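You operate a simulated robot arm through the tools that you are given. There is no shell and no other tool. Be economical: measure what you need, move in short steps, check, and stop when the job is done.

Carry out the task below with a simulated two-armed robot. There is one attempt and no reset: what you move stays moved.

Task
Change the roller on the jig and oil the jig.
Fine: worn one into the bench's scrap tray, new one home on the stub; two drops or more in the oil cup, no flood; can back. Set down upright: blue jig oil can.

Only the result counts: the job must be done as asked and must still hold three seconds after the hand-in. Knocking over, shifting, dropping, spilling or breaking anything else fails it.

Robot
Two 6-joint arms with two-finger grippers on one trunk, on a base that drives. Base frame: it is fixed to the floor where the robot stands at the start and does not move with it; the origin is under the middle of the robot, x ahead of it, y to its left, z up; the surface under the hand at the start is at about z = 860. Lengths are in mm, angles in degrees, forces in N, time in s.
The left shoulder is at the start at [30, 178, 1013], the right one opposite. With the tool pointing down near the work surface each hand reaches from about 420 to 840 mm from the robot's upright axis, wherever it stands, measured 20 degrees to its own side. Places, roughly: axle stub of the jig [500, 200, 900]; oil cup of the jig [600, 200, 900]; packing bench scrap tray [600, 400, 900]. Payload 2.54 kg a hand.
Tool frame (each hand has its own): the origin (TCP) lies between the finger pads and is the grasp point; the fingertips stand 30 mm ahead of it; z points along the fingers, y is the line along which they close. The gripper opens to 116 mm. The gripper's body begins 95 mm behind the TCP.
Orientation is that of the tool frame in the base frame, as a unit quaternion [x, y, z, w]. With the fingers straight down and closing along the base's y, the tool's x points along the base's -x, its y along +y and its z along -z.

Tools
- The arms move only by the tool send_rows. It takes "left_plan", "right_plan" or both (then of equal length, played together; a hand with none holds still); each is a list that holds one entry, the list of rows, each a list of 7 numbers: the turn, a rotation vector about the tool's x, y, z in units of 180 degrees (1.0 is 180 degrees), then the shift along the tool's x, y, z in units of 100 mm (1.0 is 100 mm), then the opening, from 0 (shut) to 1 (fully open). In form: [[[wx, wy, wz, tx, ty, tz, gripper], ...]]. A call has 1 to 12 rows; each row is the pose to reach, as a shift and turn from the pose commanded when the call began, along the tool's axes at that moment. A call with a number of a shift or a turn outside -1 to 1 is refused whole. A row lasts 0.2 s, in which the tool goes at most 50 mm and 8.6 degrees; a call with a longer step from one row to the next is refused whole, and so is a gripper value outside its range. A pose out of reach is approached as far as the arm can. The call stops where the force on the tool passes 40 N (or 10 N more than at its start, if that is more) or the arm is blocked; 0.2 s more then pass. The fingers move at their own pace (about 153 mm/s each) and stop on an object; they squeeze with about 28 N. The grip force told is the motor's: it shows also when the fingers shut on nothing. Time passes only in rows, and 0.2 s behind the last, so rows that repeat a pose let the fingers close. The reply holds the time, the measured pose of the TCP, the force on the tool along the base axes, the opening and the grip force, in the units named above and with some noise, with the torque about the TCP (base axes, N m) and any sound that the robot's microphone picked up, and new pictures: "pictures" is both (left out), scene, wrist or none (wrist: the cameras of the hands that moved).
- Cameras (640 x 400 px; columns grow to the right, rows downward): "scene" is now at [35.3, 40.6, 1732.8]; the picture's right is [0.52, -0.86, 0.00], its down [-0.66, -0.40, -0.64] and it looks along [0.55, 0.33, -0.77] (base axes); focal length 286 px, centre (320, 200). "left" rides on the left gripper at [69, 15, -122] in its tool frame; the picture's right is [-0.21, 0.98, 0.00], its down [-0.83, -0.18, -0.53] and it looks along [-0.52, -0.11, 0.85] (tool axes); focal length 251 px, centre (320, 200). "right" rides on the right gripper at [69, -15, -122] in its tool frame; the picture's right is [0.21, 0.98, 0.00], its down [-0.83, 0.18, -0.53] and it looks along [-0.52, 0.11, 0.85] (tool axes); focal length 251 px, centre (320, 200).
- raise_lower(by): slides the trunk up (or, below 0, down) by that many mm; the arms and the scene camera ride with it, the base frame stays. It gives what a move gives, with no picture.
- roll_base(legs): drives the robot by 1 to 6 legs, each [ahead, left, turn to the left] in mm, mm and degrees, along the robot's own axes; the way and the turn of a leg run together, so that a leg with both is an arc; at most 1500 mm and 180 degrees a leg. The arms and the cameras ride along, it lands a little off, and it stops where it bumps. It gives what a move gives, and a new picture of the scene camera.
- head_to(pan, tilt): turns the head with the scene camera to pan (to the left, within 143 degrees either way) and tilt (down, from -29 to 69), counted from straight ahead of the robot. It gives what a move gives, and a new picture of the scene camera.
- point_at(camera, pixels): there is no depth. For up to 12 entries [column, row, z] of the newest picture of that camera ("zoom" is the newest enlarged one), the place [x, y] in the base frame at which the ray of that pixel passes the height z, good to about 2 mm. The clock stands still meanwhile.
- close_up(camera, box): a new picture of the part [left, top, right, bottom] of that camera's present view, enlarged. The clock stands still meanwhile.
- sign_off(): hands the job in; it is judged then, once.

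Keep the steps short. Do not move on a guess: measure, check each grasp and each placing, and mend mistakes. In all there are 80 turns and 260 pictures (those below and enlarged ones count). Leave the grippers open and the arms clear of the work at the hand-in unless told otherwise, and finish with a single line.

The tools are called as a command line: name --argument value ..., lists and objects as JSON in quotes. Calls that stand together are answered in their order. send_rows: Moves the arms, as the interface text tells. Its arguments: {"type":"object","properties":{"left_plan":{"type":"array","items":{"type":"array","items":{"type":"array","items":{"type":"number"}}}},"right_plan":{"type":"array","items":{"type":"array","items":{"type":"array","items":{"type":"number"}}}},"pictures":{"type":"string","enum":["both","scene","wrist","none"]}},"required":[]} The other tools are called the same way: raise_lower (by) slides the trunk up or down; roll_base (legs) drives the base; head_to (pan, tilt) turns the head that bears the scene camera; point_at (camera, pixels) gives the place at which the rays of pixels pass given heights; close_up (camera, box) takes an enlarged picture of a part of a camera's view; sign_off () hands the job in.

At the start:

```text
time_s: 0.0
left_ee_pos: [385.6, 456.6, 1336.3]
left_orientation: [-0.001, 1.0, 0.001, -0.001]
left_ft_force: [0.2, 0.1, 0.3]
left_moment: [-0.01, -0.02, -0.01]
left_opening: 116.1
left_grasp_force: 0.0
right_ee_pos: [580.3, 54.1, 1257.3]
right_orientation: [-0.001, 1.0, 0.0, -0.001]
right_ft_force: [-0.8, -0.4, 0.0]
right_moment: [0.03, 0.0, 0.02]
right_opening: 115.8
right_grasp_force: 0.1
trunk travel left (down, up): [-225.0, 315.0]
robot x, y, heading: [0.2, 1.6, -0.4]
head pan, tilt: [31.1, 50.3]
```

scene: 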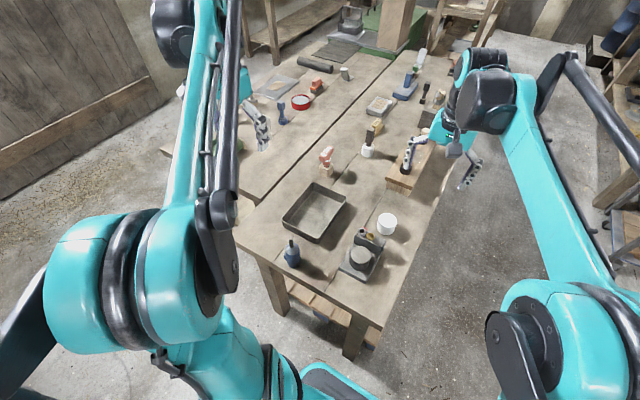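
right: 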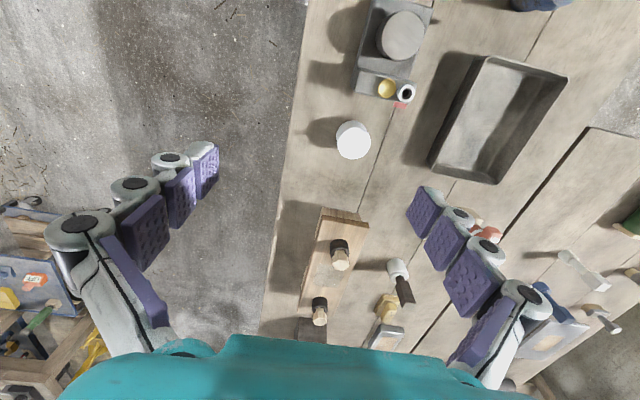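
left: 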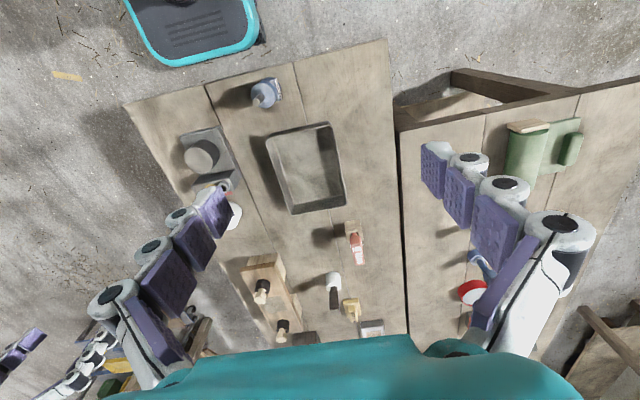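

I see the jig near (362,255), a white cylinder at (386,222), a blue can at (291,252) and a tray at (315,210). I'll enlarge these views to identify them.

close_up --camera "scene" --box '[260, 170, 420, 290]'

close_up --camera "right" --box '[300, 0, 500, 170]'

close_up --camera "scene" --box '[240, 40, 480, 200]'

close_up --camera "left" --box '[160, 60, 400, 240]'

```text
3.33 times, centred on (340, 230) of scene
```

zoom: 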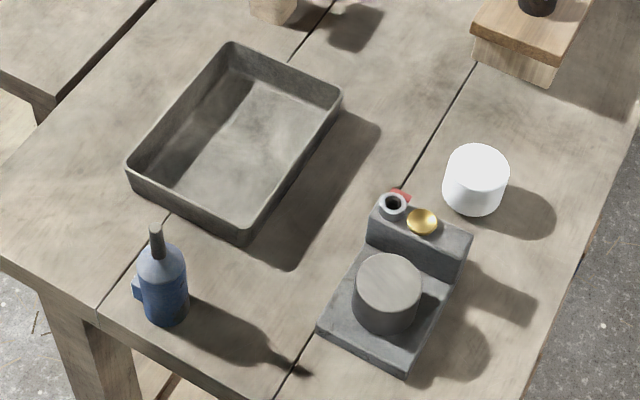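

```text
2.35 times, centred on (400, 85) of right
```

zoom: 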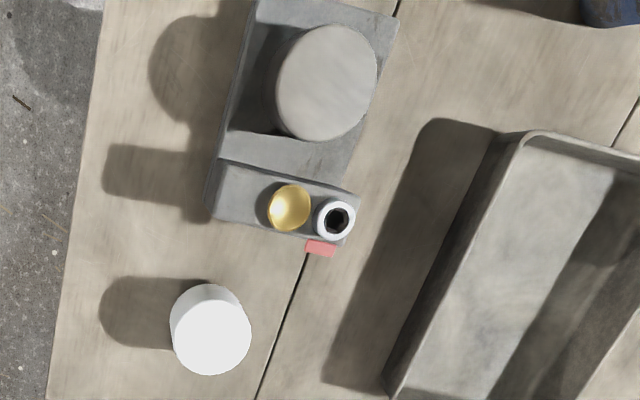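

```text
2.50 times, centred on (360, 120) of scene
```

zoom: 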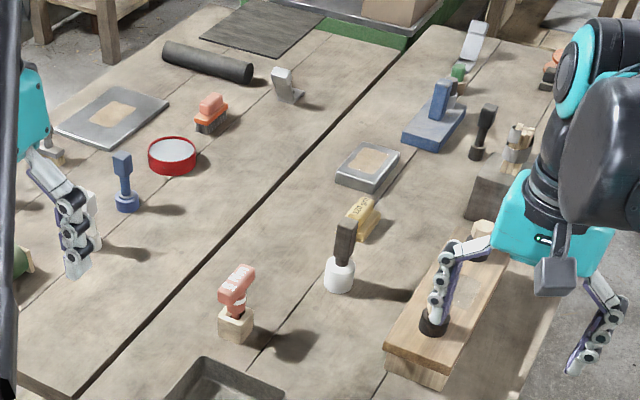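

```text
2.22 times, centred on (280, 150) of left
```

zoom: 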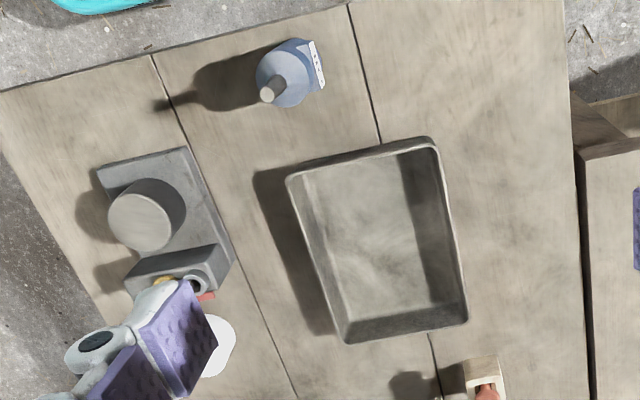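

I'll measure the roller, cup, new roller, can and tray from both cameras at several heights so I can triangulate.

point_at --camera "scene" --pixels '[[360.7, 254.5, 900], [360.7, 254.5, 940], [370.9, 236.3, 900], [370.9, 236.3, 920], [386.8, 217, 920], [386.8, 217, 900], [290.9, 240.5, 940], [290.9, 240.5, 980], [293.5, 265, 860], [382.0, 233.9, 860], [366, 281.5, 860], [362, 231, 910]]'

point_at --camera "right" --pixels '[[401.7, 34.5, 900], [401.7, 34.5, 940], [387, 88.4, 900], [387, 88.4, 920], [353.5, 142, 920], [353.5, 142, 900], [350.6, 122, 860], [404.5, 93.3, 910], [315, 245, 860], [490, 56, 900], [566, 75, 900], [497, 183, 900]]'

point_at --camera "left" --pixels '[[200, 159, 900], [200, 159, 940], [258, 101.5, 940], [258, 101.5, 980], [263, 90, 920], [268, 137, 900], [329, 123, 900], [345, 203, 900], [289, 213, 900], [296, 210, 860], [200, 159, 920]]'

```text
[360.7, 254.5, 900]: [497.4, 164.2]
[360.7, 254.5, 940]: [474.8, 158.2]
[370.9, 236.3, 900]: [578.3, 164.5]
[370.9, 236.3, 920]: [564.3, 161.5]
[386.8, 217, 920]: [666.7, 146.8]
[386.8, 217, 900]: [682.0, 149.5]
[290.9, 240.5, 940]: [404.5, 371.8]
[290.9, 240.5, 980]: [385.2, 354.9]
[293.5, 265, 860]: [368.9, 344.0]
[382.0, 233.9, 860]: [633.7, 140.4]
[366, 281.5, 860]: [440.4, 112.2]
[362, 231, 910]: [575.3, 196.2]
```

```text
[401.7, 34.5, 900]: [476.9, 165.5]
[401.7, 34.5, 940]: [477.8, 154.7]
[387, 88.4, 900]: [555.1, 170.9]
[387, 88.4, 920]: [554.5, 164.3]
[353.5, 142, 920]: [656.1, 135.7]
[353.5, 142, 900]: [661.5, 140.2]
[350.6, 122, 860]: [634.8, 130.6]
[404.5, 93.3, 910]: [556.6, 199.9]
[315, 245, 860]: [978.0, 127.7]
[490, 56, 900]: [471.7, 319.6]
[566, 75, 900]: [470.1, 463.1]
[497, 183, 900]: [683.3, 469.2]
```

```text
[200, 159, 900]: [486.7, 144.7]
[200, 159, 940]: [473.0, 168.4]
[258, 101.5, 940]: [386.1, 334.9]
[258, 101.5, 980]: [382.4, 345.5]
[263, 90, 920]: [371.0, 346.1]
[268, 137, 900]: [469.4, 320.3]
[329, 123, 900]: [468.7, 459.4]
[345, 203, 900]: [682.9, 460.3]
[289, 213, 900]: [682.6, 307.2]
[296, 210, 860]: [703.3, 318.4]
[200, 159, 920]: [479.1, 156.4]
```

Roller top is about (478,157,933), the cup about (557,161,930), the can about (372,345), and the tray spans x 470–683, y 312–462. Next I move the left hand toward the jig and the right hand out of the way.

send_rows --left_plan '[[[0, 0, 0, -0.08, -0.25, 0.25, 1], [0, 0, 0, -0.15, -0.5, 0.5, 1], [0, 0, 0, -0.22, -0.75, 0.75, 1], [0, 0, 0, -0.3, -1, 1, 1]]]' --right_plan '[[[0, 0, 0, 0.1, -0.25, 0, 1], [0, 0, 0, 0.2, -0.5, 0, 1], [0, 0, 0, 0.3, -0.75, 0, 1], [0, 0, 0, 0.4, -1, 0, 1]]]' --pictures "none"

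send_rows --left_plan '[[[0, 0, 0, -0.08, -0.25, 0.25, 1], [0, 0, 0, -0.15, -0.5, 0.5, 1], [0, 0, 0, -0.22, -0.75, 0.75, 1], [0, 0, 0, -0.3, -1, 1, 1]]]' --right_plan '[[[0, 0, 0, 0.1, -0.25, 0, 1], [0, 0, 0, 0.2, -0.5, 0, 1], [0, 0, 0, 0.3, -0.75, 0, 1], [0, 0, 0, 0.4, -1, 0, 1]]]'

```text
time_s: 1.0
left_ee_pos: [414.4, 356.1, 1233.3]
left_orientation: [0.0, 1.0, 0.002, 0.0]
left_ft_force: [-0.5, -0.5, -0.1]
left_moment: [0.04, 0.01, 0.05]
left_opening: 116.2
left_grasp_force: 0.0
right_ee_pos: [541.4, -47.3, 1258.2]
right_orientation: [0.0, 1.0, 0.001, -0.001]
right_ft_force: [-0.1, -0.2, 0.3]
right_moment: [0.05, -0.03, 0.03]
right_opening: 115.9
right_grasp_force: 0.1
trunk travel left (down, up): [-225.0, 315.0]
robot x, y, heading: [-1.5, -0.5, -0.0]
head pan, tilt: [31.1, 50.3]
```

```text
time_s: 2.0
left_ee_pos: [444.3, 255.0, 1134.8]
left_orientation: [-0.001, 1.0, 0.001, 0.0]
left_ft_force: [0.7, -1.1, -0.3]
left_moment: [0.03, 0.04, 0.03]
left_opening: 116.0
left_grasp_force: 0.0
right_ee_pos: [501.4, -145.6, 1257.5]
right_orientation: [0.0, 1.0, 0.0, 0.001]
right_ft_force: [-0.9, -0.6, 1.0]
right_moment: [0.01, 0.03, 0.01]
right_opening: 115.7
right_grasp_force: 0.1
trunk travel left (down, up): [-225.0, 315.0]
robot x, y, heading: [-1.6, -2.6, 0.2]
head pan, tilt: [31.1, 50.3]
```

scene: 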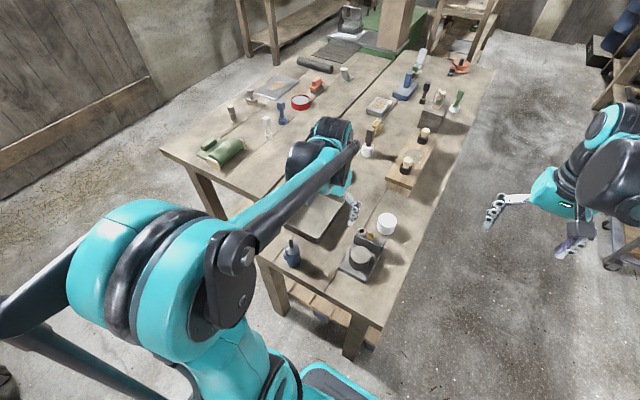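
right: 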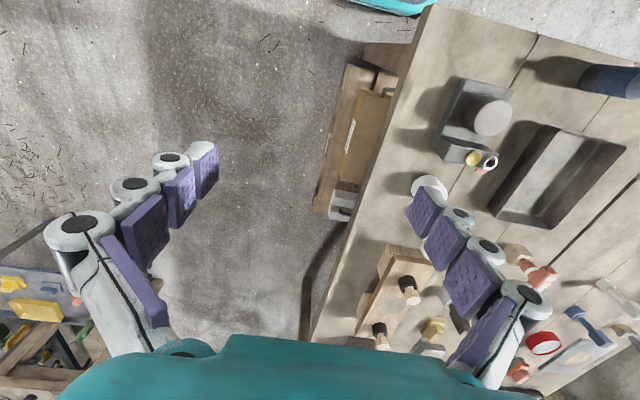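
left: 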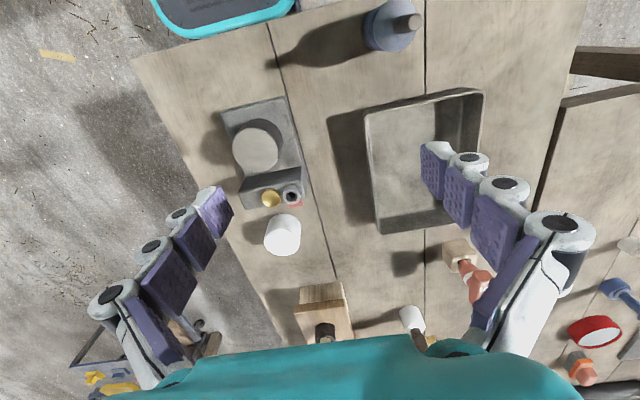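

The view is clear now. I'll enlarge the jig, the new roller and the can.

close_up --camera "left" --box '[210, 80, 330, 260]'

close_up --camera "scene" --box '[330, 200, 410, 290]'

close_up --camera "scene" --box '[265, 225, 325, 275]'

close_up --camera "left" --box '[330, 0, 440, 70]'

```text
2.22 times, centred on (270, 170) of left
```

zoom: 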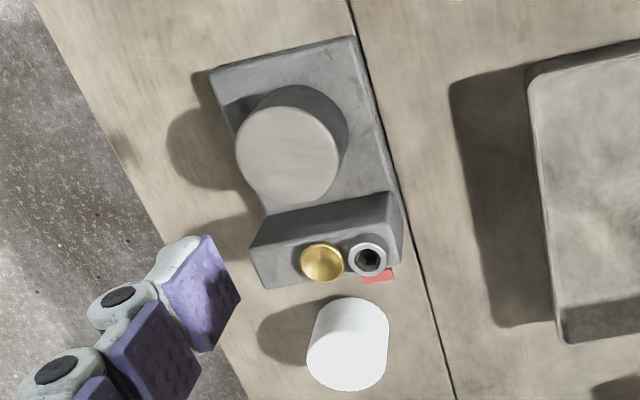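

```text
4.44 times, centred on (370, 245) of scene
```

zoom: 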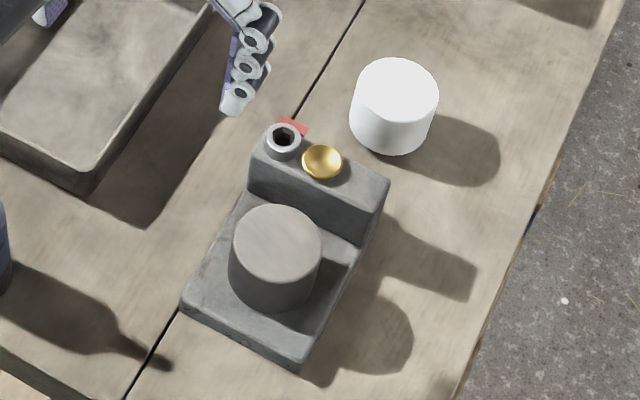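

```text
8.00 times, centred on (295, 250) of scene
```

zoom: 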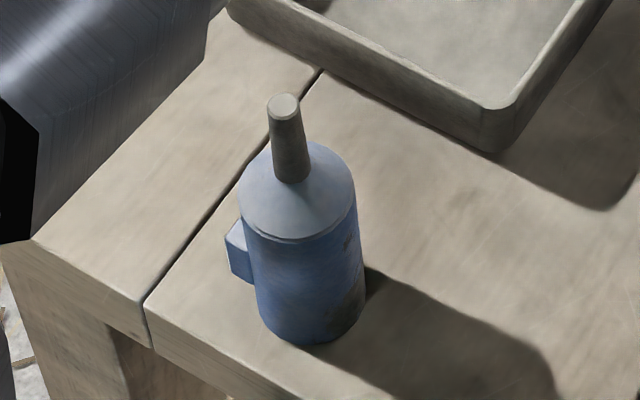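

```text
5.71 times, centred on (385, 35) of left
```

zoom: 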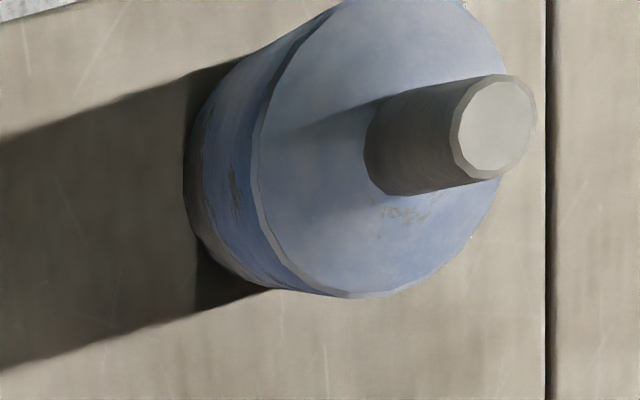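

I'll measure again with the nearer left wrist camera.

point_at --camera "left" --pixels '[[256, 148.4, 930], [256, 148.4, 940], [232.3, 148, 933], [279, 148, 933], [271, 198, 930], [291.5, 197, 935], [299, 204, 915], [265.5, 243, 920], [300, 243, 920], [281, 257, 920], [282, 240, 920], [256, 148.4, 920]]'

point_at --camera "scene" --pixels '[[387, 219.6, 920], [387, 219.6, 910], [387, 219.6, 930], [360.3, 255.1, 930], [360.3, 255.1, 940], [360.3, 255.1, 920], [350.3, 254, 930], [370.8, 256, 930], [370.5, 236.8, 930], [362, 231.2, 930]]'

point_at --camera "right" --pixels '[[492, 117.5, 930], [492, 117.5, 940], [492, 117.5, 920], [476, 158, 930], [490, 162, 930]]'

```text
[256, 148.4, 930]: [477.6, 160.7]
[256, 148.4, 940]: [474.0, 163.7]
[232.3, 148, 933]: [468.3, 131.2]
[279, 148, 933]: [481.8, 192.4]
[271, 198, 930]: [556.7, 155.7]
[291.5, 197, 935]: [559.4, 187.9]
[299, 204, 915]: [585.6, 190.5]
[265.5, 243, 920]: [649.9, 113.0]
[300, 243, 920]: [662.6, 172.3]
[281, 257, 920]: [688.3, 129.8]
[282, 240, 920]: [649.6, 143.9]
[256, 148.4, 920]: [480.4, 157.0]
```

```text
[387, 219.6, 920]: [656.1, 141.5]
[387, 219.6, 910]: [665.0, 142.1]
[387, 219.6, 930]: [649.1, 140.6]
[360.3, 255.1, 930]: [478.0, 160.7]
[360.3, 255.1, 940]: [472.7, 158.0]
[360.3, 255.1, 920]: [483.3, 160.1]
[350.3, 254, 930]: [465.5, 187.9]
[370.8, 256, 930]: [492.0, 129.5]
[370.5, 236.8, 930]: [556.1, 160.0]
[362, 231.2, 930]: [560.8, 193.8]
```

```text
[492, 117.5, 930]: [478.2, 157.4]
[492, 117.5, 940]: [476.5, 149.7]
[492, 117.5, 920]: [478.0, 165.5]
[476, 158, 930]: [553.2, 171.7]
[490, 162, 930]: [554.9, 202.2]
```

Roller centre is (478,159), top z about 930, diameter about 62. I'll move the left hand above it.

send_rows --left_plan '[[[0, 0, 0, -0.08, -0.24, 0.22, 1], [0, 0, 0, -0.17, -0.48, 0.44, 1], [0, 0, 0, -0.25, -0.72, 0.66, 1], [0, 0, 0, -0.34, -0.96, 0.88, 1], [0, 0, 0, -0.34, -0.96, 0.98, 1]]]' --pictures "both"

```text
time_s: 3.2
left_ee_pos: [479.4, 160.4, 1036.4]
left_orientation: [-0.001, 1.0, 0.0, 0.0]
left_ft_force: [0.0, -0.6, 0.1]
left_moment: [0.02, -0.01, 0.01]
left_opening: 115.9
left_grasp_force: 0.1
right_ee_pos: [500.2, -143.1, 1258.1]
right_orientation: [0.0, 1.0, 0.0, 0.0]
right_ft_force: [-0.6, 0.7, 0.3]
right_moment: [-0.01, -0.03, 0.01]
right_opening: 116.1
right_grasp_force: 0.1
trunk travel left (down, up): [-225.0, 315.0]
robot x, y, heading: [-2.8, -0.9, -0.2]
head pan, tilt: [31.1, 50.3]
```

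scene: 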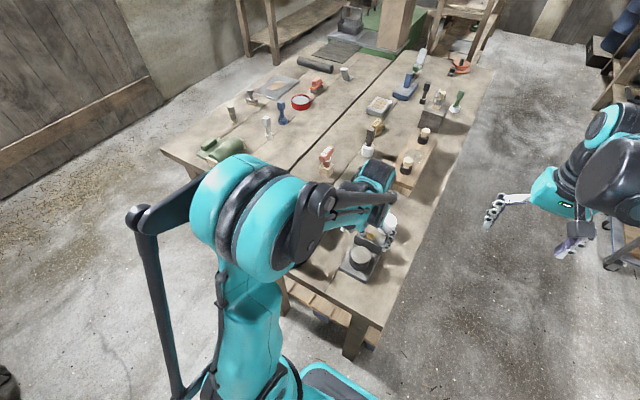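
left: 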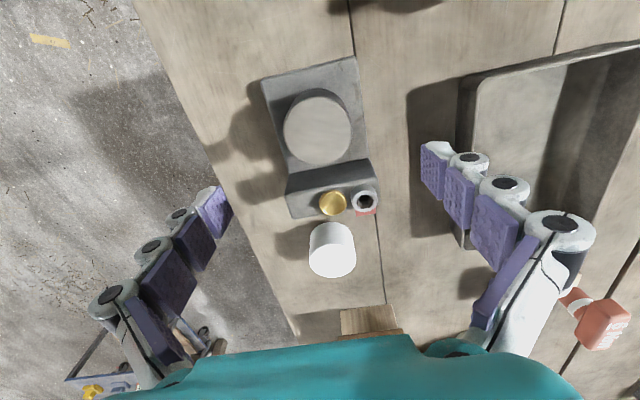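

Aligned. I'll take a close look at the ring and red tab, and measure from here.

close_up --camera "left" --box '[250, 50, 410, 290]'

close_up --camera "left" --box '[300, 170, 400, 230]'

point_at --camera "left" --pixels '[[316, 130, 930], [283, 130, 930], [350, 130, 930], [333, 202, 930], [364, 201, 932], [309.5, 253, 912], [356, 253, 912], [333, 277, 912], [290, 200, 920], [378, 192, 920], [325, 226, 860], [271, 95, 875]]'

```text
1.67 times, centred on (330, 170) of left
```

zoom: 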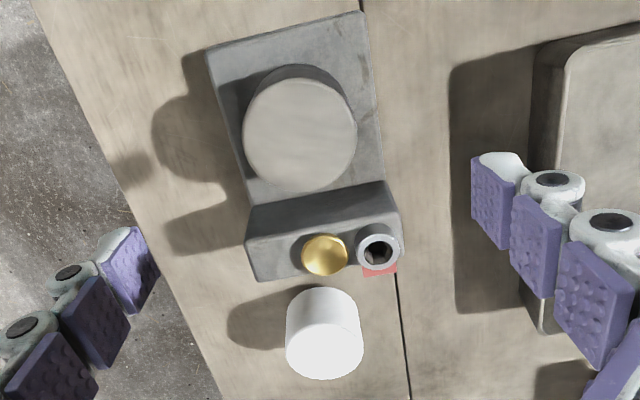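

```text
6.40 times, centred on (350, 200) of left
```

zoom: 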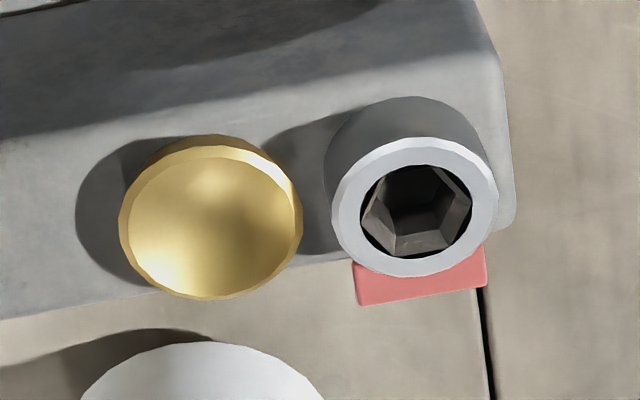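

```text
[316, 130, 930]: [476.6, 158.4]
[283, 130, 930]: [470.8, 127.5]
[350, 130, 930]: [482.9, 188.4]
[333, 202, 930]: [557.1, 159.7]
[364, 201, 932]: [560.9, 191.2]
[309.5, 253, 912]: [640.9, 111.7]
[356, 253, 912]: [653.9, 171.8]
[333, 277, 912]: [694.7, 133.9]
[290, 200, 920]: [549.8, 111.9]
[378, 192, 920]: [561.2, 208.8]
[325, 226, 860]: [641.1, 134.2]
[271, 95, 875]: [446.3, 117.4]
```

The hex ring isn't part of the task. Roller is confirmed at (477,158). I'm descending 100 mm, then the rest with the closing.

send_rows --left_plan '[[[0, 0, 0, 0.02, -0.02, 0.33, 1], [0, 0, 0, 0.02, -0.02, 0.66, 1], [0, 0, 0, 0.02, -0.02, 1, 1]]]' --pictures "wrist"

send_rows --left_plan '[[[0, 0, 0, 0, 0, 0.17, 1], [0, 0, 0, 0, 0, 0.17, 0], [0, 0, 0, 0, 0, 0.17, 0], [0, 0, 0, 0, 0, 0.17, 0]]]' --pictures "wrist"

```text
time_s: 4.0
left_ee_pos: [478.8, 159.6, 935.9]
left_orientation: [0.0, 1.0, 0.001, 0.0]
left_ft_force: [0.3, -1.0, 1.6]
left_moment: [0.01, 0.0, -0.01]
left_opening: 116.1
left_grasp_force: 0.0
right_ee_pos: [502.3, -144.0, 1257.1]
right_orientation: [0.0, 1.0, -0.001, -0.001]
right_ft_force: [0.4, 0.1, 0.0]
right_moment: [0.04, 0.06, -0.01]
right_opening: 115.8
right_grasp_force: 0.0
trunk travel left (down, up): [-225.0, 315.0]
robot x, y, heading: [0.0, -0.4, -0.0]
head pan, tilt: [31.1, 50.3]
```

left: 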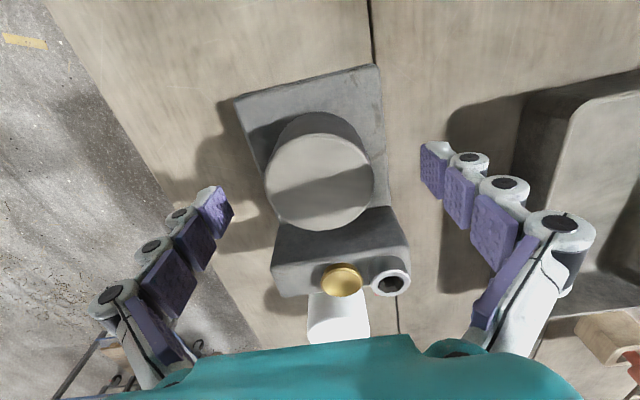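

```text
time_s: 5.0
left_ee_pos: [477.7, 158.9, 919.8]
left_orientation: [0.0, 1.0, 0.001, 0.0]
left_ft_force: [1.2, -0.4, 0.4]
left_moment: [0.01, 0.0, 0.0]
left_opening: 63.0
left_grasp_force: 28.2
right_ee_pos: [501.1, -145.1, 1257.2]
right_orientation: [0.0, 1.0, 0.0, 0.0]
right_ft_force: [-0.3, 0.0, -0.1]
right_moment: [-0.01, 0.01, 0.0]
right_opening: 116.0
right_grasp_force: 0.1
trunk travel left (down, up): [-225.0, 315.0]
robot x, y, heading: [-1.3, 2.5, -0.1]
head pan, tilt: [31.1, 50.3]
```

left: 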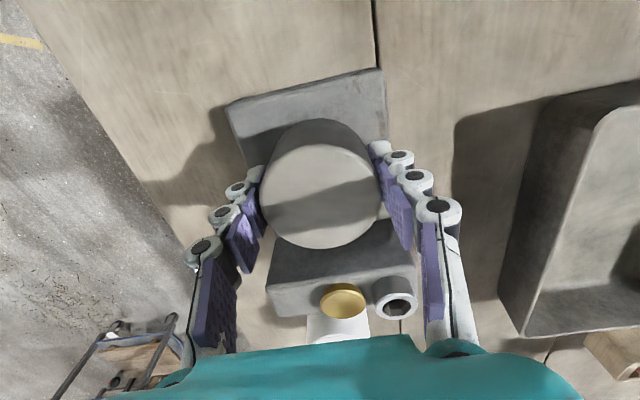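

Gripped at 63 mm. Next I lift slowly and watch the force.

send_rows --left_plan '[[[0, 0, 0, 0, 0, -0.1, 0], [0, 0, 0, 0, 0, -0.2, 0], [0, 0, 0, 0, 0, -0.3, 0], [0, 0, 0, 0, 0, -0.45, 0], [0, 0, 0, 0, 0, -0.6, 0], [0, 0, 0, 0, 0, -0.8, 0], [0, 0, 0, 0, 0, -1, 0]]]' --pictures "wrist"

```text
time_s: 6.6
left_ee_pos: [478.2, 159.9, 1020.3]
left_orientation: [-0.001, 1.0, 0.001, 0.0]
left_ft_force: [-0.1, 0.0, -0.5]
left_moment: [0.02, 0.0, -0.02]
left_opening: 63.3
left_grasp_force: 28.0
right_ee_pos: [501.1, -144.4, 1257.1]
right_orientation: [0.0, 1.0, 0.001, 0.0]
right_ft_force: [-0.5, 0.0, 0.9]
right_moment: [0.03, -0.03, -0.02]
right_opening: 116.0
right_grasp_force: 0.1
trunk travel left (down, up): [-225.0, 315.0]
robot x, y, heading: [5.3, -2.1, -0.4]
head pan, tilt: [31.1, 50.3]
```

left: 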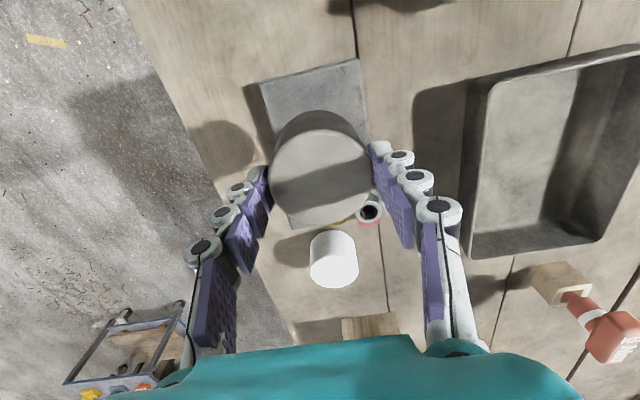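

It came off freely. I'll carry it toward the tray.

send_rows --left_plan '[[[0, 0, 0, -0.2, 0.25, 0, 0], [0, 0, 0, -0.4, 0.5, 0, 0], [0, 0, 0, -0.6, 0.75, 0, 0], [0, 0, 0, -0.8, 1, 0, 0]]]' --pictures "none"

send_rows --left_plan '[[[0, 0, 0, -0.02, 0.4, 0, 0], [0, 0, 0, -0.08, 0.8, 0, 0], [0, 0, 0, -0.16, 1, 0, 0], [0, 0, 0, -0.16, 1, 0, 0]]]' --pictures "both"

```text
time_s: 7.6
left_ee_pos: [560.3, 258.8, 1021.4]
left_orientation: [0.001, 1.0, 0.001, 0.0]
left_ft_force: [0.4, 0.8, -2.0]
left_moment: [0.01, 0.02, 0.02]
left_opening: 63.1
left_grasp_force: 27.8
right_ee_pos: [501.3, -143.9, 1257.1]
right_orientation: [0.0, 1.0, 0.0, 0.0]
right_ft_force: [0.1, 0.2, 0.6]
right_moment: [-0.01, 0.0, 0.01]
right_opening: 116.1
right_grasp_force: 0.1
trunk travel left (down, up): [-225.0, 315.0]
robot x, y, heading: [-2.0, 3.0, -0.1]
head pan, tilt: [31.1, 50.3]
```

```text
time_s: 8.6
left_ee_pos: [574.4, 358.6, 1021.7]
left_orientation: [0.001, 1.0, 0.001, -0.001]
left_ft_force: [-0.4, 0.0, -2.1]
left_moment: [0.01, 0.03, 0.0]
left_opening: 62.9
left_grasp_force: 27.9
right_ee_pos: [501.2, -145.4, 1257.2]
right_orientation: [0.0, 1.0, 0.0, 0.0]
right_ft_force: [-0.6, -0.2, -0.6]
right_moment: [0.0, 0.02, 0.01]
right_opening: 115.9
right_grasp_force: 0.1
trunk travel left (down, up): [-225.0, 315.0]
robot x, y, heading: [1.5, 1.6, 0.0]
head pan, tilt: [31.1, 50.3]
```

scene: 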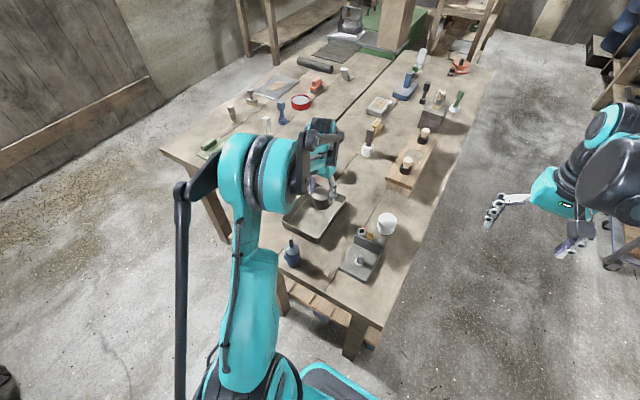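
left: 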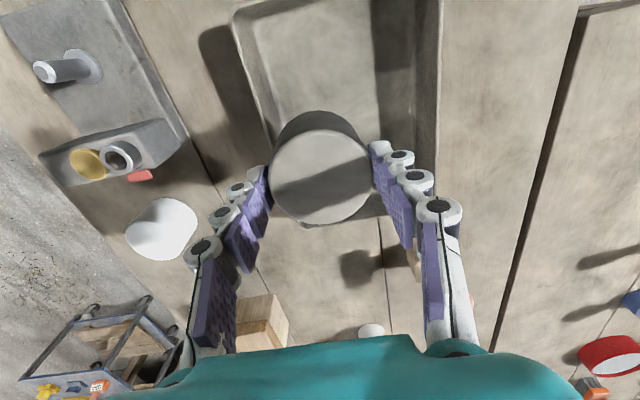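

The stub is exposed and the roller hangs over the tray. I shift 29 mm in y and go down about 100 mm.

send_rows --left_plan '[[[0, 0, 0, 0.05, 0.29, 0, 0], [0, 0, 0, 0.05, 0.29, 0.35, 0], [0, 0, 0, 0.05, 0.29, 0.7, 0], [0, 0, 0, 0.05, 0.29, 1, 0]]]' --pictures "both"

```text
time_s: 9.6
left_ee_pos: [568.5, 388.6, 921.0]
left_orientation: [-0.001, 1.0, 0.002, 0.001]
left_ft_force: [2.4, 2.5, 6.7]
left_moment: [0.34, -0.07, -0.06]
left_opening: 63.0
left_grasp_force: 27.8
right_ee_pos: [500.6, -145.9, 1257.9]
right_orientation: [0.0, 1.0, -0.001, 0.0]
right_ft_force: [0.0, -0.7, -0.1]
right_moment: [0.04, 0.02, -0.02]
right_opening: 115.8
right_grasp_force: 0.0
trunk travel left (down, up): [-225.0, 315.0]
robot x, y, heading: [1.7, 1.2, -0.2]
head pan, tilt: [31.1, 50.3]
```

scene: 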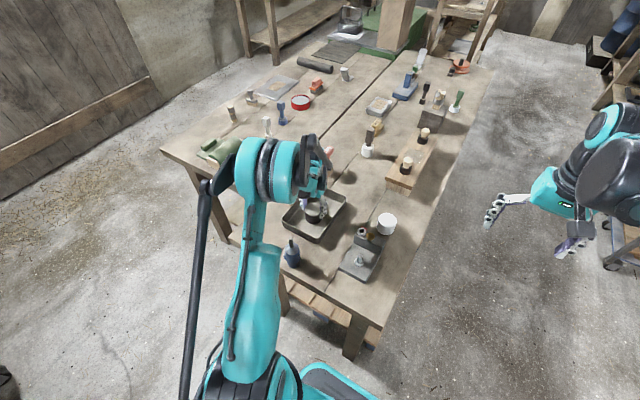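
left: 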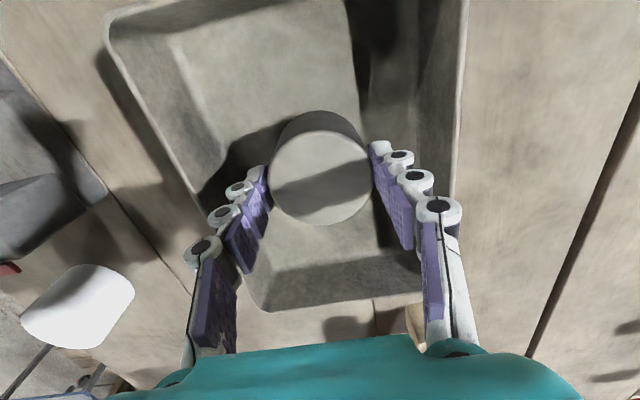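

I feel 6.7 N upward with a moment that suggests contact at the +y edge. I'll lift a little, shift toward -y, and feel again.

send_rows --left_plan '[[[0, 0, 0, 0, 0, -0.1, 0], [0, 0, 0, 0.05, -0.14, -0.1, 0], [0, 0, 0, 0.05, -0.14, 0, 0], [0, 0, 0, 0.05, -0.14, 0, 0]]]' --pictures "none"

close_up --camera "scene" --box '[270, 160, 370, 250]'

close_up --camera "left" --box '[100, 0, 500, 330]'

```text
time_s: 10.6
left_ee_pos: [562.3, 373.8, 920.3]
left_orientation: [0.0, 1.0, 0.001, 0.0]
left_ft_force: [-0.3, -0.7, 5.1]
left_moment: [0.16, -0.01, -0.02]
left_opening: 63.0
left_grasp_force: 27.7
right_ee_pos: [500.6, -145.6, 1258.1]
right_orientation: [0.0, 1.0, 0.0, -0.001]
right_ft_force: [-0.2, 0.3, 1.1]
right_moment: [0.01, -0.01, 0.02]
right_opening: 115.9
right_grasp_force: 0.0
trunk travel left (down, up): [-225.0, 315.0]
robot x, y, heading: [5.1, 0.7, 0.0]
head pan, tilt: [31.1, 50.3]
```

```text
4.44 times, centred on (320, 205) of scene
```

zoom: 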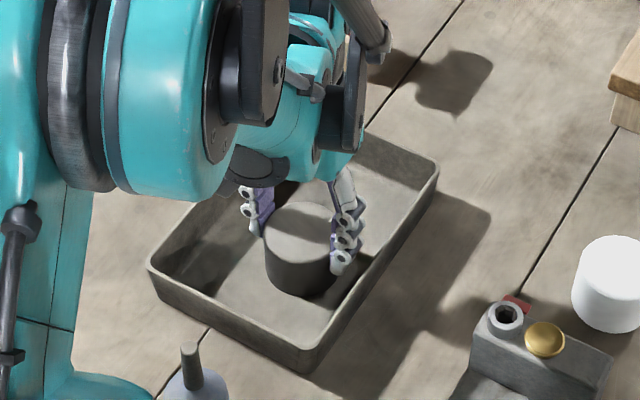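

```text
1.21 times, centred on (300, 165) of left
```

zoom: 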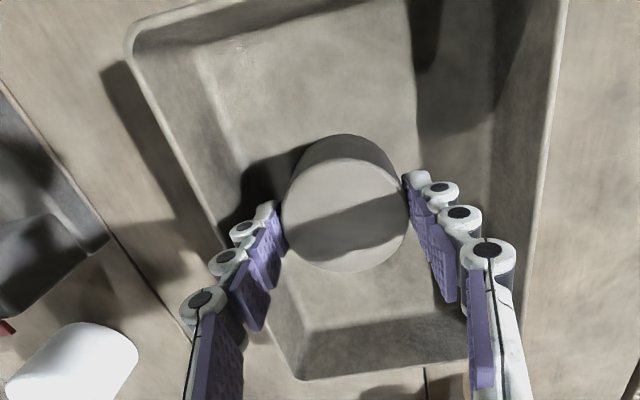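

The roller rests on the tray floor (upward force, and the contact is visible). I open modestly to 76 mm and lift.

send_rows --left_plan '[[[0, 0, 0, 0, 0.02, 0.01, 0.65], [0, 0, 0, 0, 0.02, 0.01, 0.65], [0, 0, 0, 0, 0.02, 0.01, 0.65], [0, 0, 0, 0, 0.02, -0.3, 0.65], [0, 0, 0, 0, 0.02, -0.6, 0.65], [0, 0, 0, 0, 0.02, -1, 1]]]' --pictures "both"

```text
time_s: 12.0
left_ee_pos: [562.5, 373.4, 1021.0]
left_orientation: [0.0, 1.0, 0.002, 0.002]
left_ft_force: [0.7, -1.2, 0.9]
left_moment: [0.05, -0.04, -0.01]
left_opening: 116.0
left_grasp_force: 0.1
right_ee_pos: [499.5, -145.6, 1257.2]
right_orientation: [0.0, 1.0, 0.0, 0.001]
right_ft_force: [-0.3, -0.3, -0.3]
right_moment: [0.06, -0.06, 0.0]
right_opening: 116.3
right_grasp_force: 0.0
trunk travel left (down, up): [-225.0, 315.0]
robot x, y, heading: [-0.6, 2.4, 0.1]
head pan, tilt: [31.1, 50.3]
```

scene: 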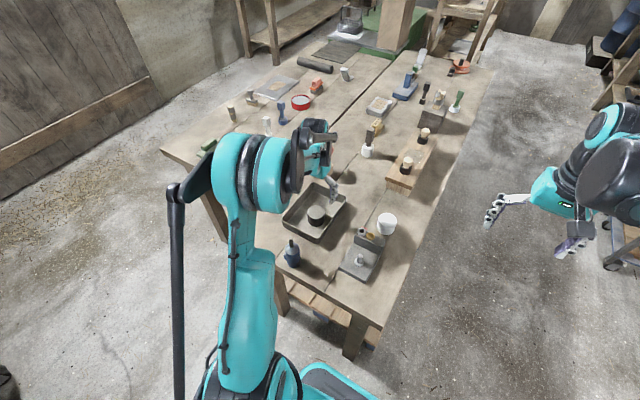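
left: 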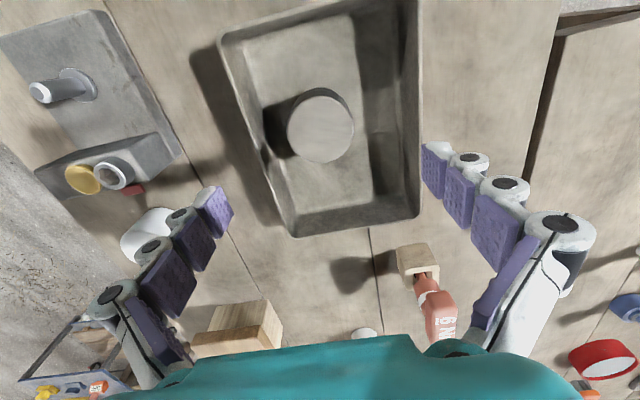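

The worn roller is standing in the tray. I'll measure the stub and the new roller.

close_up --camera "scene" --box '[330, 200, 410, 290]'

close_up --camera "left" --box '[0, 0, 220, 280]'

```text
4.44 times, centred on (370, 245) of scene
```

zoom: 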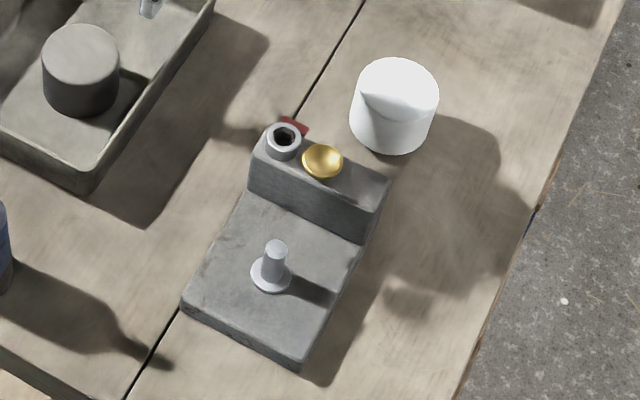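

```text
1.43 times, centred on (110, 140) of left
```

zoom: 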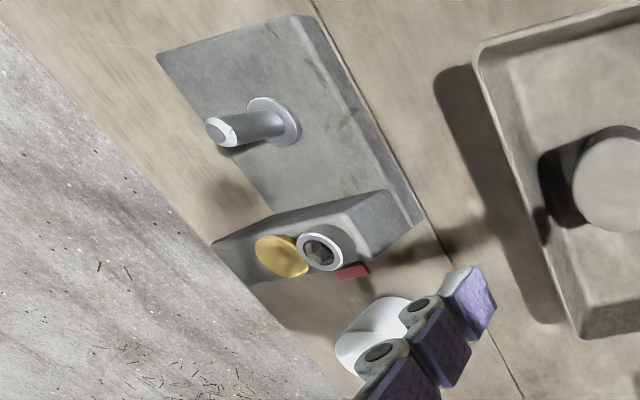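

point_at --camera "scene" --pixels '[[359, 261.9, 875], [359, 261.9, 870], [359.65, 255.6, 920], [359.65, 255.6, 910], [387.5, 221.1, 915], [387.5, 221.1, 905], [387.5, 221.1, 920], [386.6, 226.8, 860]]'

point_at --camera "left" --pixels '[[41.4, 92.4, 910], [41.4, 92.4, 920], [41.4, 92.4, 930], [78.5, 84.7, 875], [78.5, 84.7, 870]]'

point_at --camera "right" --pixels '[[492, 117.5, 920]]'

```text
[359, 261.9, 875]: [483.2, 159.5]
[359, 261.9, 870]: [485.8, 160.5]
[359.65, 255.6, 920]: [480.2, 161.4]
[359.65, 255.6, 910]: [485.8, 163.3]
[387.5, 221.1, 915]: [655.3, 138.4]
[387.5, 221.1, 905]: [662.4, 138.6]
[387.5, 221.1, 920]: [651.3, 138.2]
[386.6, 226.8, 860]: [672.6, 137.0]
```

```text
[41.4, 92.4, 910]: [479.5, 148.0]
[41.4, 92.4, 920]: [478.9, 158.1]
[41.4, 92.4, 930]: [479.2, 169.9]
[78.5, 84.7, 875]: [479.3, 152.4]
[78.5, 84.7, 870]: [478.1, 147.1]
```

```text
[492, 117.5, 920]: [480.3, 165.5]
```

Stub is about (479,159), top about 920. I'll move the left hand toward the new roller near (660,140).

send_rows --left_plan '[[[0, 0, 0, -0.2, -0.35, -0.1, 1], [0, 0, 0, -0.4, -0.7, -0.1, 1], [0, 0, 0, -0.5, -1, -0.1, 1]]]' --pictures "none"

send_rows --left_plan '[[[0, 0, 0, -0.15, -0.35, 0, 1], [0, 0, 0, -0.3, -0.7, 0, 1], [0, 0, 0, -0.42, -1, 0, 1], [0, 0, 0, -0.42, -1, 0, 1]]]' --pictures "wrist"

```text
time_s: 12.8
left_ee_pos: [614.0, 275.0, 1029.1]
left_orientation: [0.0, 1.0, 0.001, -0.001]
left_ft_force: [-0.3, -0.3, -0.7]
left_moment: [0.02, -0.03, 0.0]
left_opening: 116.1
left_grasp_force: 0.0
right_ee_pos: [501.1, -145.4, 1257.1]
right_orientation: [-0.001, 1.0, 0.0, 0.0]
right_ft_force: [-0.1, 0.2, -1.0]
right_moment: [0.06, -0.02, -0.02]
right_opening: 115.9
right_grasp_force: 0.0
trunk travel left (down, up): [-225.0, 315.0]
robot x, y, heading: [-1.8, 0.6, 0.1]
head pan, tilt: [31.1, 50.3]
```

```text
time_s: 13.8
left_ee_pos: [655.8, 175.6, 1029.9]
left_orientation: [-0.001, 1.0, 0.001, 0.0]
left_ft_force: [0.1, 0.3, 0.7]
left_moment: [-0.04, -0.01, 0.01]
left_opening: 116.0
left_grasp_force: 0.0
right_ee_pos: [501.1, -144.2, 1258.3]
right_orientation: [0.0, 1.0, 0.001, -0.001]
right_ft_force: [0.2, 0.3, 0.0]
right_moment: [0.03, -0.04, 0.0]
right_opening: 116.1
right_grasp_force: 0.2
trunk travel left (down, up): [-225.0, 315.0]
robot x, y, heading: [-4.1, 0.2, 0.1]
head pan, tilt: [31.1, 50.3]
```

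left: 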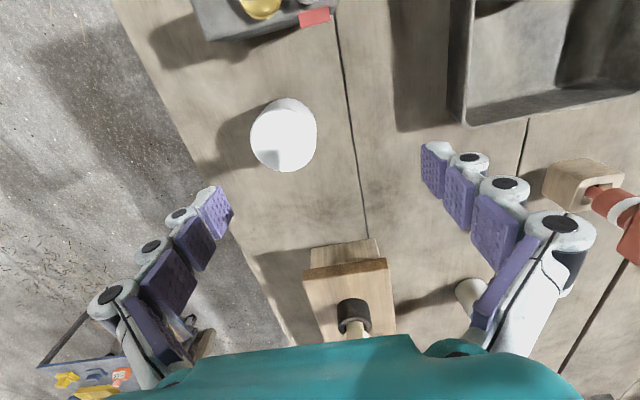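

close_up --camera "left" --box '[230, 80, 340, 190]'

```text
3.64 times, centred on (285, 135) of left
```

zoom: 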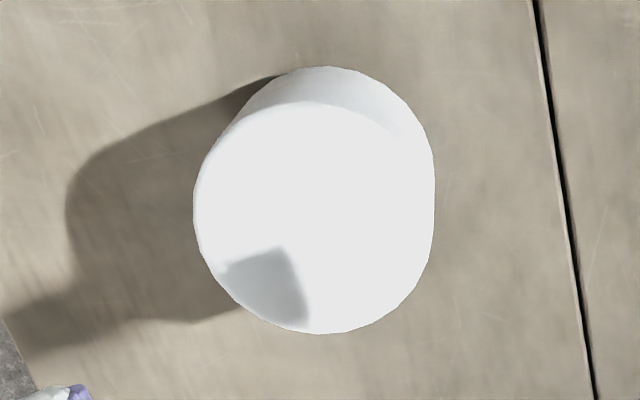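

point_at --camera "zoom" --pixels '[[313, 217, 910], [313, 217, 920], [193, 217, 910], [433, 217, 910], [325, 66, 860], [313, 102, 910], [313, 333, 910], [313, 217, 900]]'

```text
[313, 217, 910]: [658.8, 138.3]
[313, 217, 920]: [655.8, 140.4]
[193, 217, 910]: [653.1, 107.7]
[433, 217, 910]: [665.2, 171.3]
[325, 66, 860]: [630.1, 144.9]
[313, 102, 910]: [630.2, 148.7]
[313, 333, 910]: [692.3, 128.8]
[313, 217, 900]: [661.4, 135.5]
```

New roller is at (660,139), top about 910. I move over it and descend to TCP z about 899, then close.

send_rows --left_plan '[[[0, 0, 0, -0.04, -0.36, 0, 1], [0, 0, 0, -0.04, -0.36, 0.35, 1], [0, 0, 0, -0.04, -0.36, 0.7, 1], [0, 0, 0, -0.04, -0.36, 1, 1]]]' --pictures "wrist"

send_rows --left_plan '[[[0, 0, 0, 0, 0, 0.29, 1], [0, 0, 0, 0, 0, 0.29, 0], [0, 0, 0, 0, 0, 0.29, 0], [0, 0, 0, 0, 0, 0.29, 0]]]' --pictures "wrist"

```text
time_s: 14.8
left_ee_pos: [659.8, 141.4, 927.2]
left_orientation: [0.0, 1.0, 0.001, 0.0]
left_ft_force: [0.0, 0.0, 0.2]
left_moment: [0.01, -0.01, 0.0]
left_opening: 115.9
left_grasp_force: 0.0
right_ee_pos: [501.1, -144.9, 1255.7]
right_orientation: [0.0, 1.0, 0.0, 0.0]
right_ft_force: [0.0, 0.3, 0.5]
right_moment: [-0.06, 0.06, 0.02]
right_opening: 115.8
right_grasp_force: 0.0
trunk travel left (down, up): [-225.0, 315.0]
robot x, y, heading: [-3.0, 0.5, -0.1]
head pan, tilt: [31.1, 50.3]
```

left: 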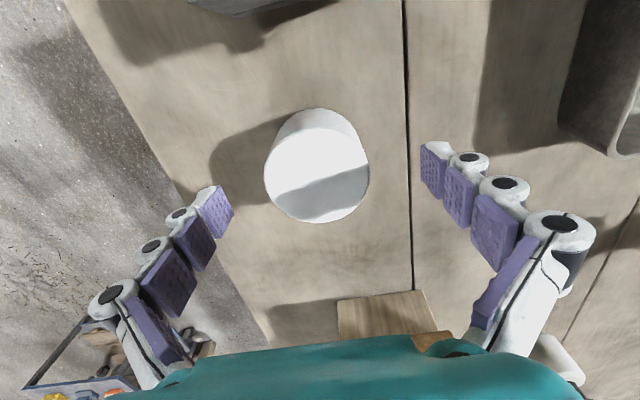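

```text
time_s: 15.8
left_ee_pos: [660.4, 141.3, 899.0]
left_orientation: [0.0, 1.0, 0.001, 0.0]
left_ft_force: [-0.4, -4.0, -1.4]
left_moment: [-0.06, 0.03, 0.0]
left_opening: 62.9
left_grasp_force: 27.5
right_ee_pos: [501.6, -145.5, 1258.4]
right_orientation: [0.001, 1.0, 0.0, 0.0]
right_ft_force: [0.5, 0.1, 0.3]
right_moment: [0.02, -0.03, -0.01]
right_opening: 116.0
right_grasp_force: 0.0
trunk travel left (down, up): [-225.0, 315.0]
robot x, y, heading: [1.1, -1.5, -0.1]
head pan, tilt: [31.1, 50.3]
```

left: 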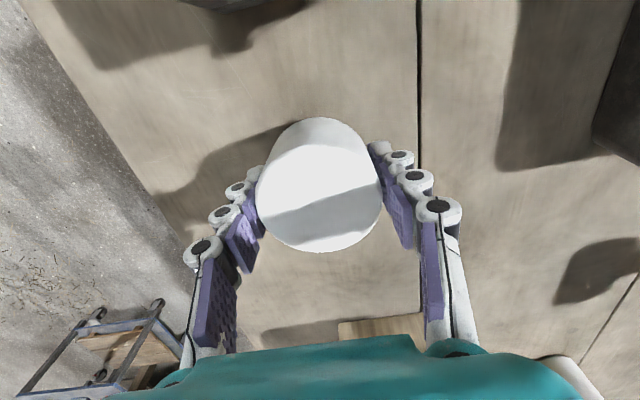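

Gripped at 62.9 mm. I lift 100 mm and carry it back over the stub.

send_rows --left_plan '[[[0, 0, 0, 0, 0, -0.35, 0], [0, 0, 0, 0, 0, -0.7, 0], [0, 0, 0, 0, 0, -1, 0], [0, 0, 0, 0.4, 0.05, -1, 0], [0, 0, 0, 0.75, 0.1, -1, 0], [0, 0, 0, 1, 0.18, -1, 0]]]' --pictures "none"

send_rows --left_plan '[[[0, 0, 0, 0.3, 0, 0, 0], [0, 0, 0, 0.6, 0, 0, 0], [0, 0, 0, 0.82, 0, 0, 0], [0, 0, 0, 0.82, 0, 0, 0], [0, 0, 0, 0.82, 0, 0, 0]]]' --pictures "both"

```text
time_s: 17.2
left_ee_pos: [560.4, 159.2, 999.5]
left_orientation: [-0.001, 1.0, 0.001, 0.001]
left_ft_force: [-0.2, 0.9, -1.5]
left_moment: [0.0, -0.01, -0.03]
left_opening: 62.7
left_grasp_force: 28.2
right_ee_pos: [500.6, -145.5, 1258.0]
right_orientation: [0.0, 1.0, -0.001, 0.0]
right_ft_force: [0.2, -0.1, -0.8]
right_moment: [0.03, 0.0, 0.0]
right_opening: 116.0
right_grasp_force: 0.1
trunk travel left (down, up): [-225.0, 315.0]
robot x, y, heading: [-2.8, -2.8, 0.0]
head pan, tilt: [31.1, 50.3]
```

```text
time_s: 18.4
left_ee_pos: [476.6, 158.3, 1000.3]
left_orientation: [0.0, 1.0, 0.001, -0.001]
left_ft_force: [-0.6, 0.8, -1.7]
left_moment: [0.01, 0.01, 0.02]
left_opening: 63.1
left_grasp_force: 28.3
right_ee_pos: [500.4, -145.2, 1257.8]
right_orientation: [0.0, 1.0, 0.0, 0.0]
right_ft_force: [-0.2, 0.2, -0.5]
right_moment: [-0.01, 0.0, 0.01]
right_opening: 116.1
right_grasp_force: 0.2
trunk travel left (down, up): [-225.0, 315.0]
robot x, y, heading: [-1.9, 1.7, -0.1]
head pan, tilt: [31.1, 50.3]
```

scene: 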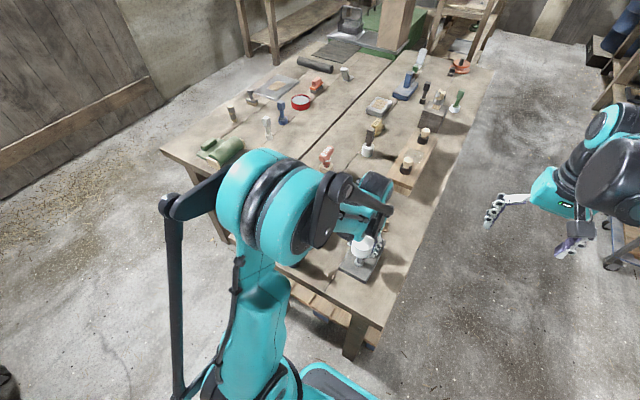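
left: 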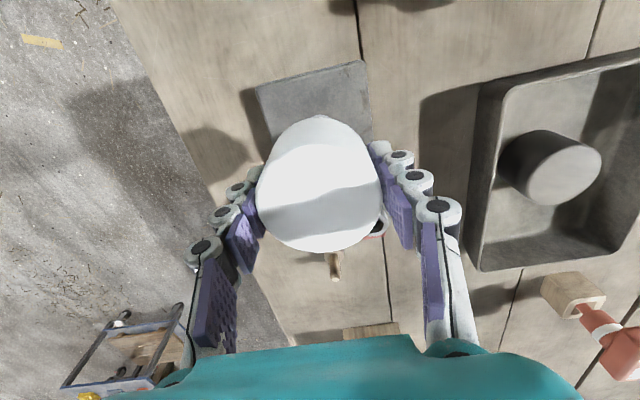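

I adjust by +1.5 mm x and +1 mm y, then descend to just past the stub-top level and feel for contact.

send_rows --left_plan '[[[0, 0, 0, -0.018, 0.01, 0.2, 0], [0, 0, 0, -0.018, 0.01, 0.38, 0], [0, 0, 0, -0.018, 0.01, 0.44, 0], [0, 0, 0, -0.018, 0.01, 0.47, 0], [0, 0, 0, -0.018, 0.01, 0.5, 0]]]' --pictures "none"

close_up --camera "scene" --box '[330, 210, 410, 290]'

```text
time_s: 19.6
left_ee_pos: [481.7, 159.9, 950.8]
left_orientation: [-0.001, 1.0, 0.001, 0.0]
left_ft_force: [0.3, -0.3, -1.4]
left_moment: [0.01, -0.03, -0.01]
left_opening: 63.1
left_grasp_force: 27.6
right_ee_pos: [501.9, -144.2, 1257.5]
right_orientation: [0.0, 1.0, 0.0, 0.0]
right_ft_force: [-0.6, 0.9, -0.5]
right_moment: [0.01, 0.0, 0.01]
right_opening: 116.0
right_grasp_force: 0.1
trunk travel left (down, up): [-225.0, 315.0]
robot x, y, heading: [-2.6, -1.9, -0.2]
head pan, tilt: [31.1, 50.3]
```

```text
5.00 times, centred on (370, 250) of scene
```

zoom: 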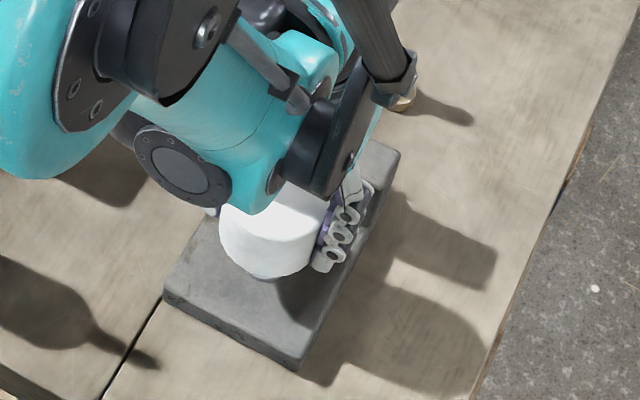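

No contact yet. I continue down slowly.

send_rows --left_plan '[[[0, 0, 0, 0.01, 0, 0.04, 0], [0, 0, 0, 0.01, 0, 0.08, 0], [0, 0, 0, 0.01, 0, 0.12, 0], [0, 0, 0, 0.01, 0, 0.16, 0]]]' --pictures "none"

```text
time_s: 20.6
left_ee_pos: [480.3, 159.0, 934.6]
left_orientation: [0.0, 1.0, 0.001, 0.0]
left_ft_force: [4.1, -3.3, 0.8]
left_moment: [-0.1, -0.09, 0.01]
left_opening: 62.6
left_grasp_force: 28.1
right_ee_pos: [501.3, -145.3, 1257.5]
right_orientation: [0.001, 1.0, 0.0, 0.0]
right_ft_force: [-0.7, 0.6, 0.5]
right_moment: [0.0, -0.04, 0.01]
right_opening: 116.3
right_grasp_force: 0.0
trunk travel left (down, up): [-225.0, 315.0]
robot x, y, heading: [-0.8, -3.7, 0.1]
head pan, tilt: [31.1, 50.3]
```

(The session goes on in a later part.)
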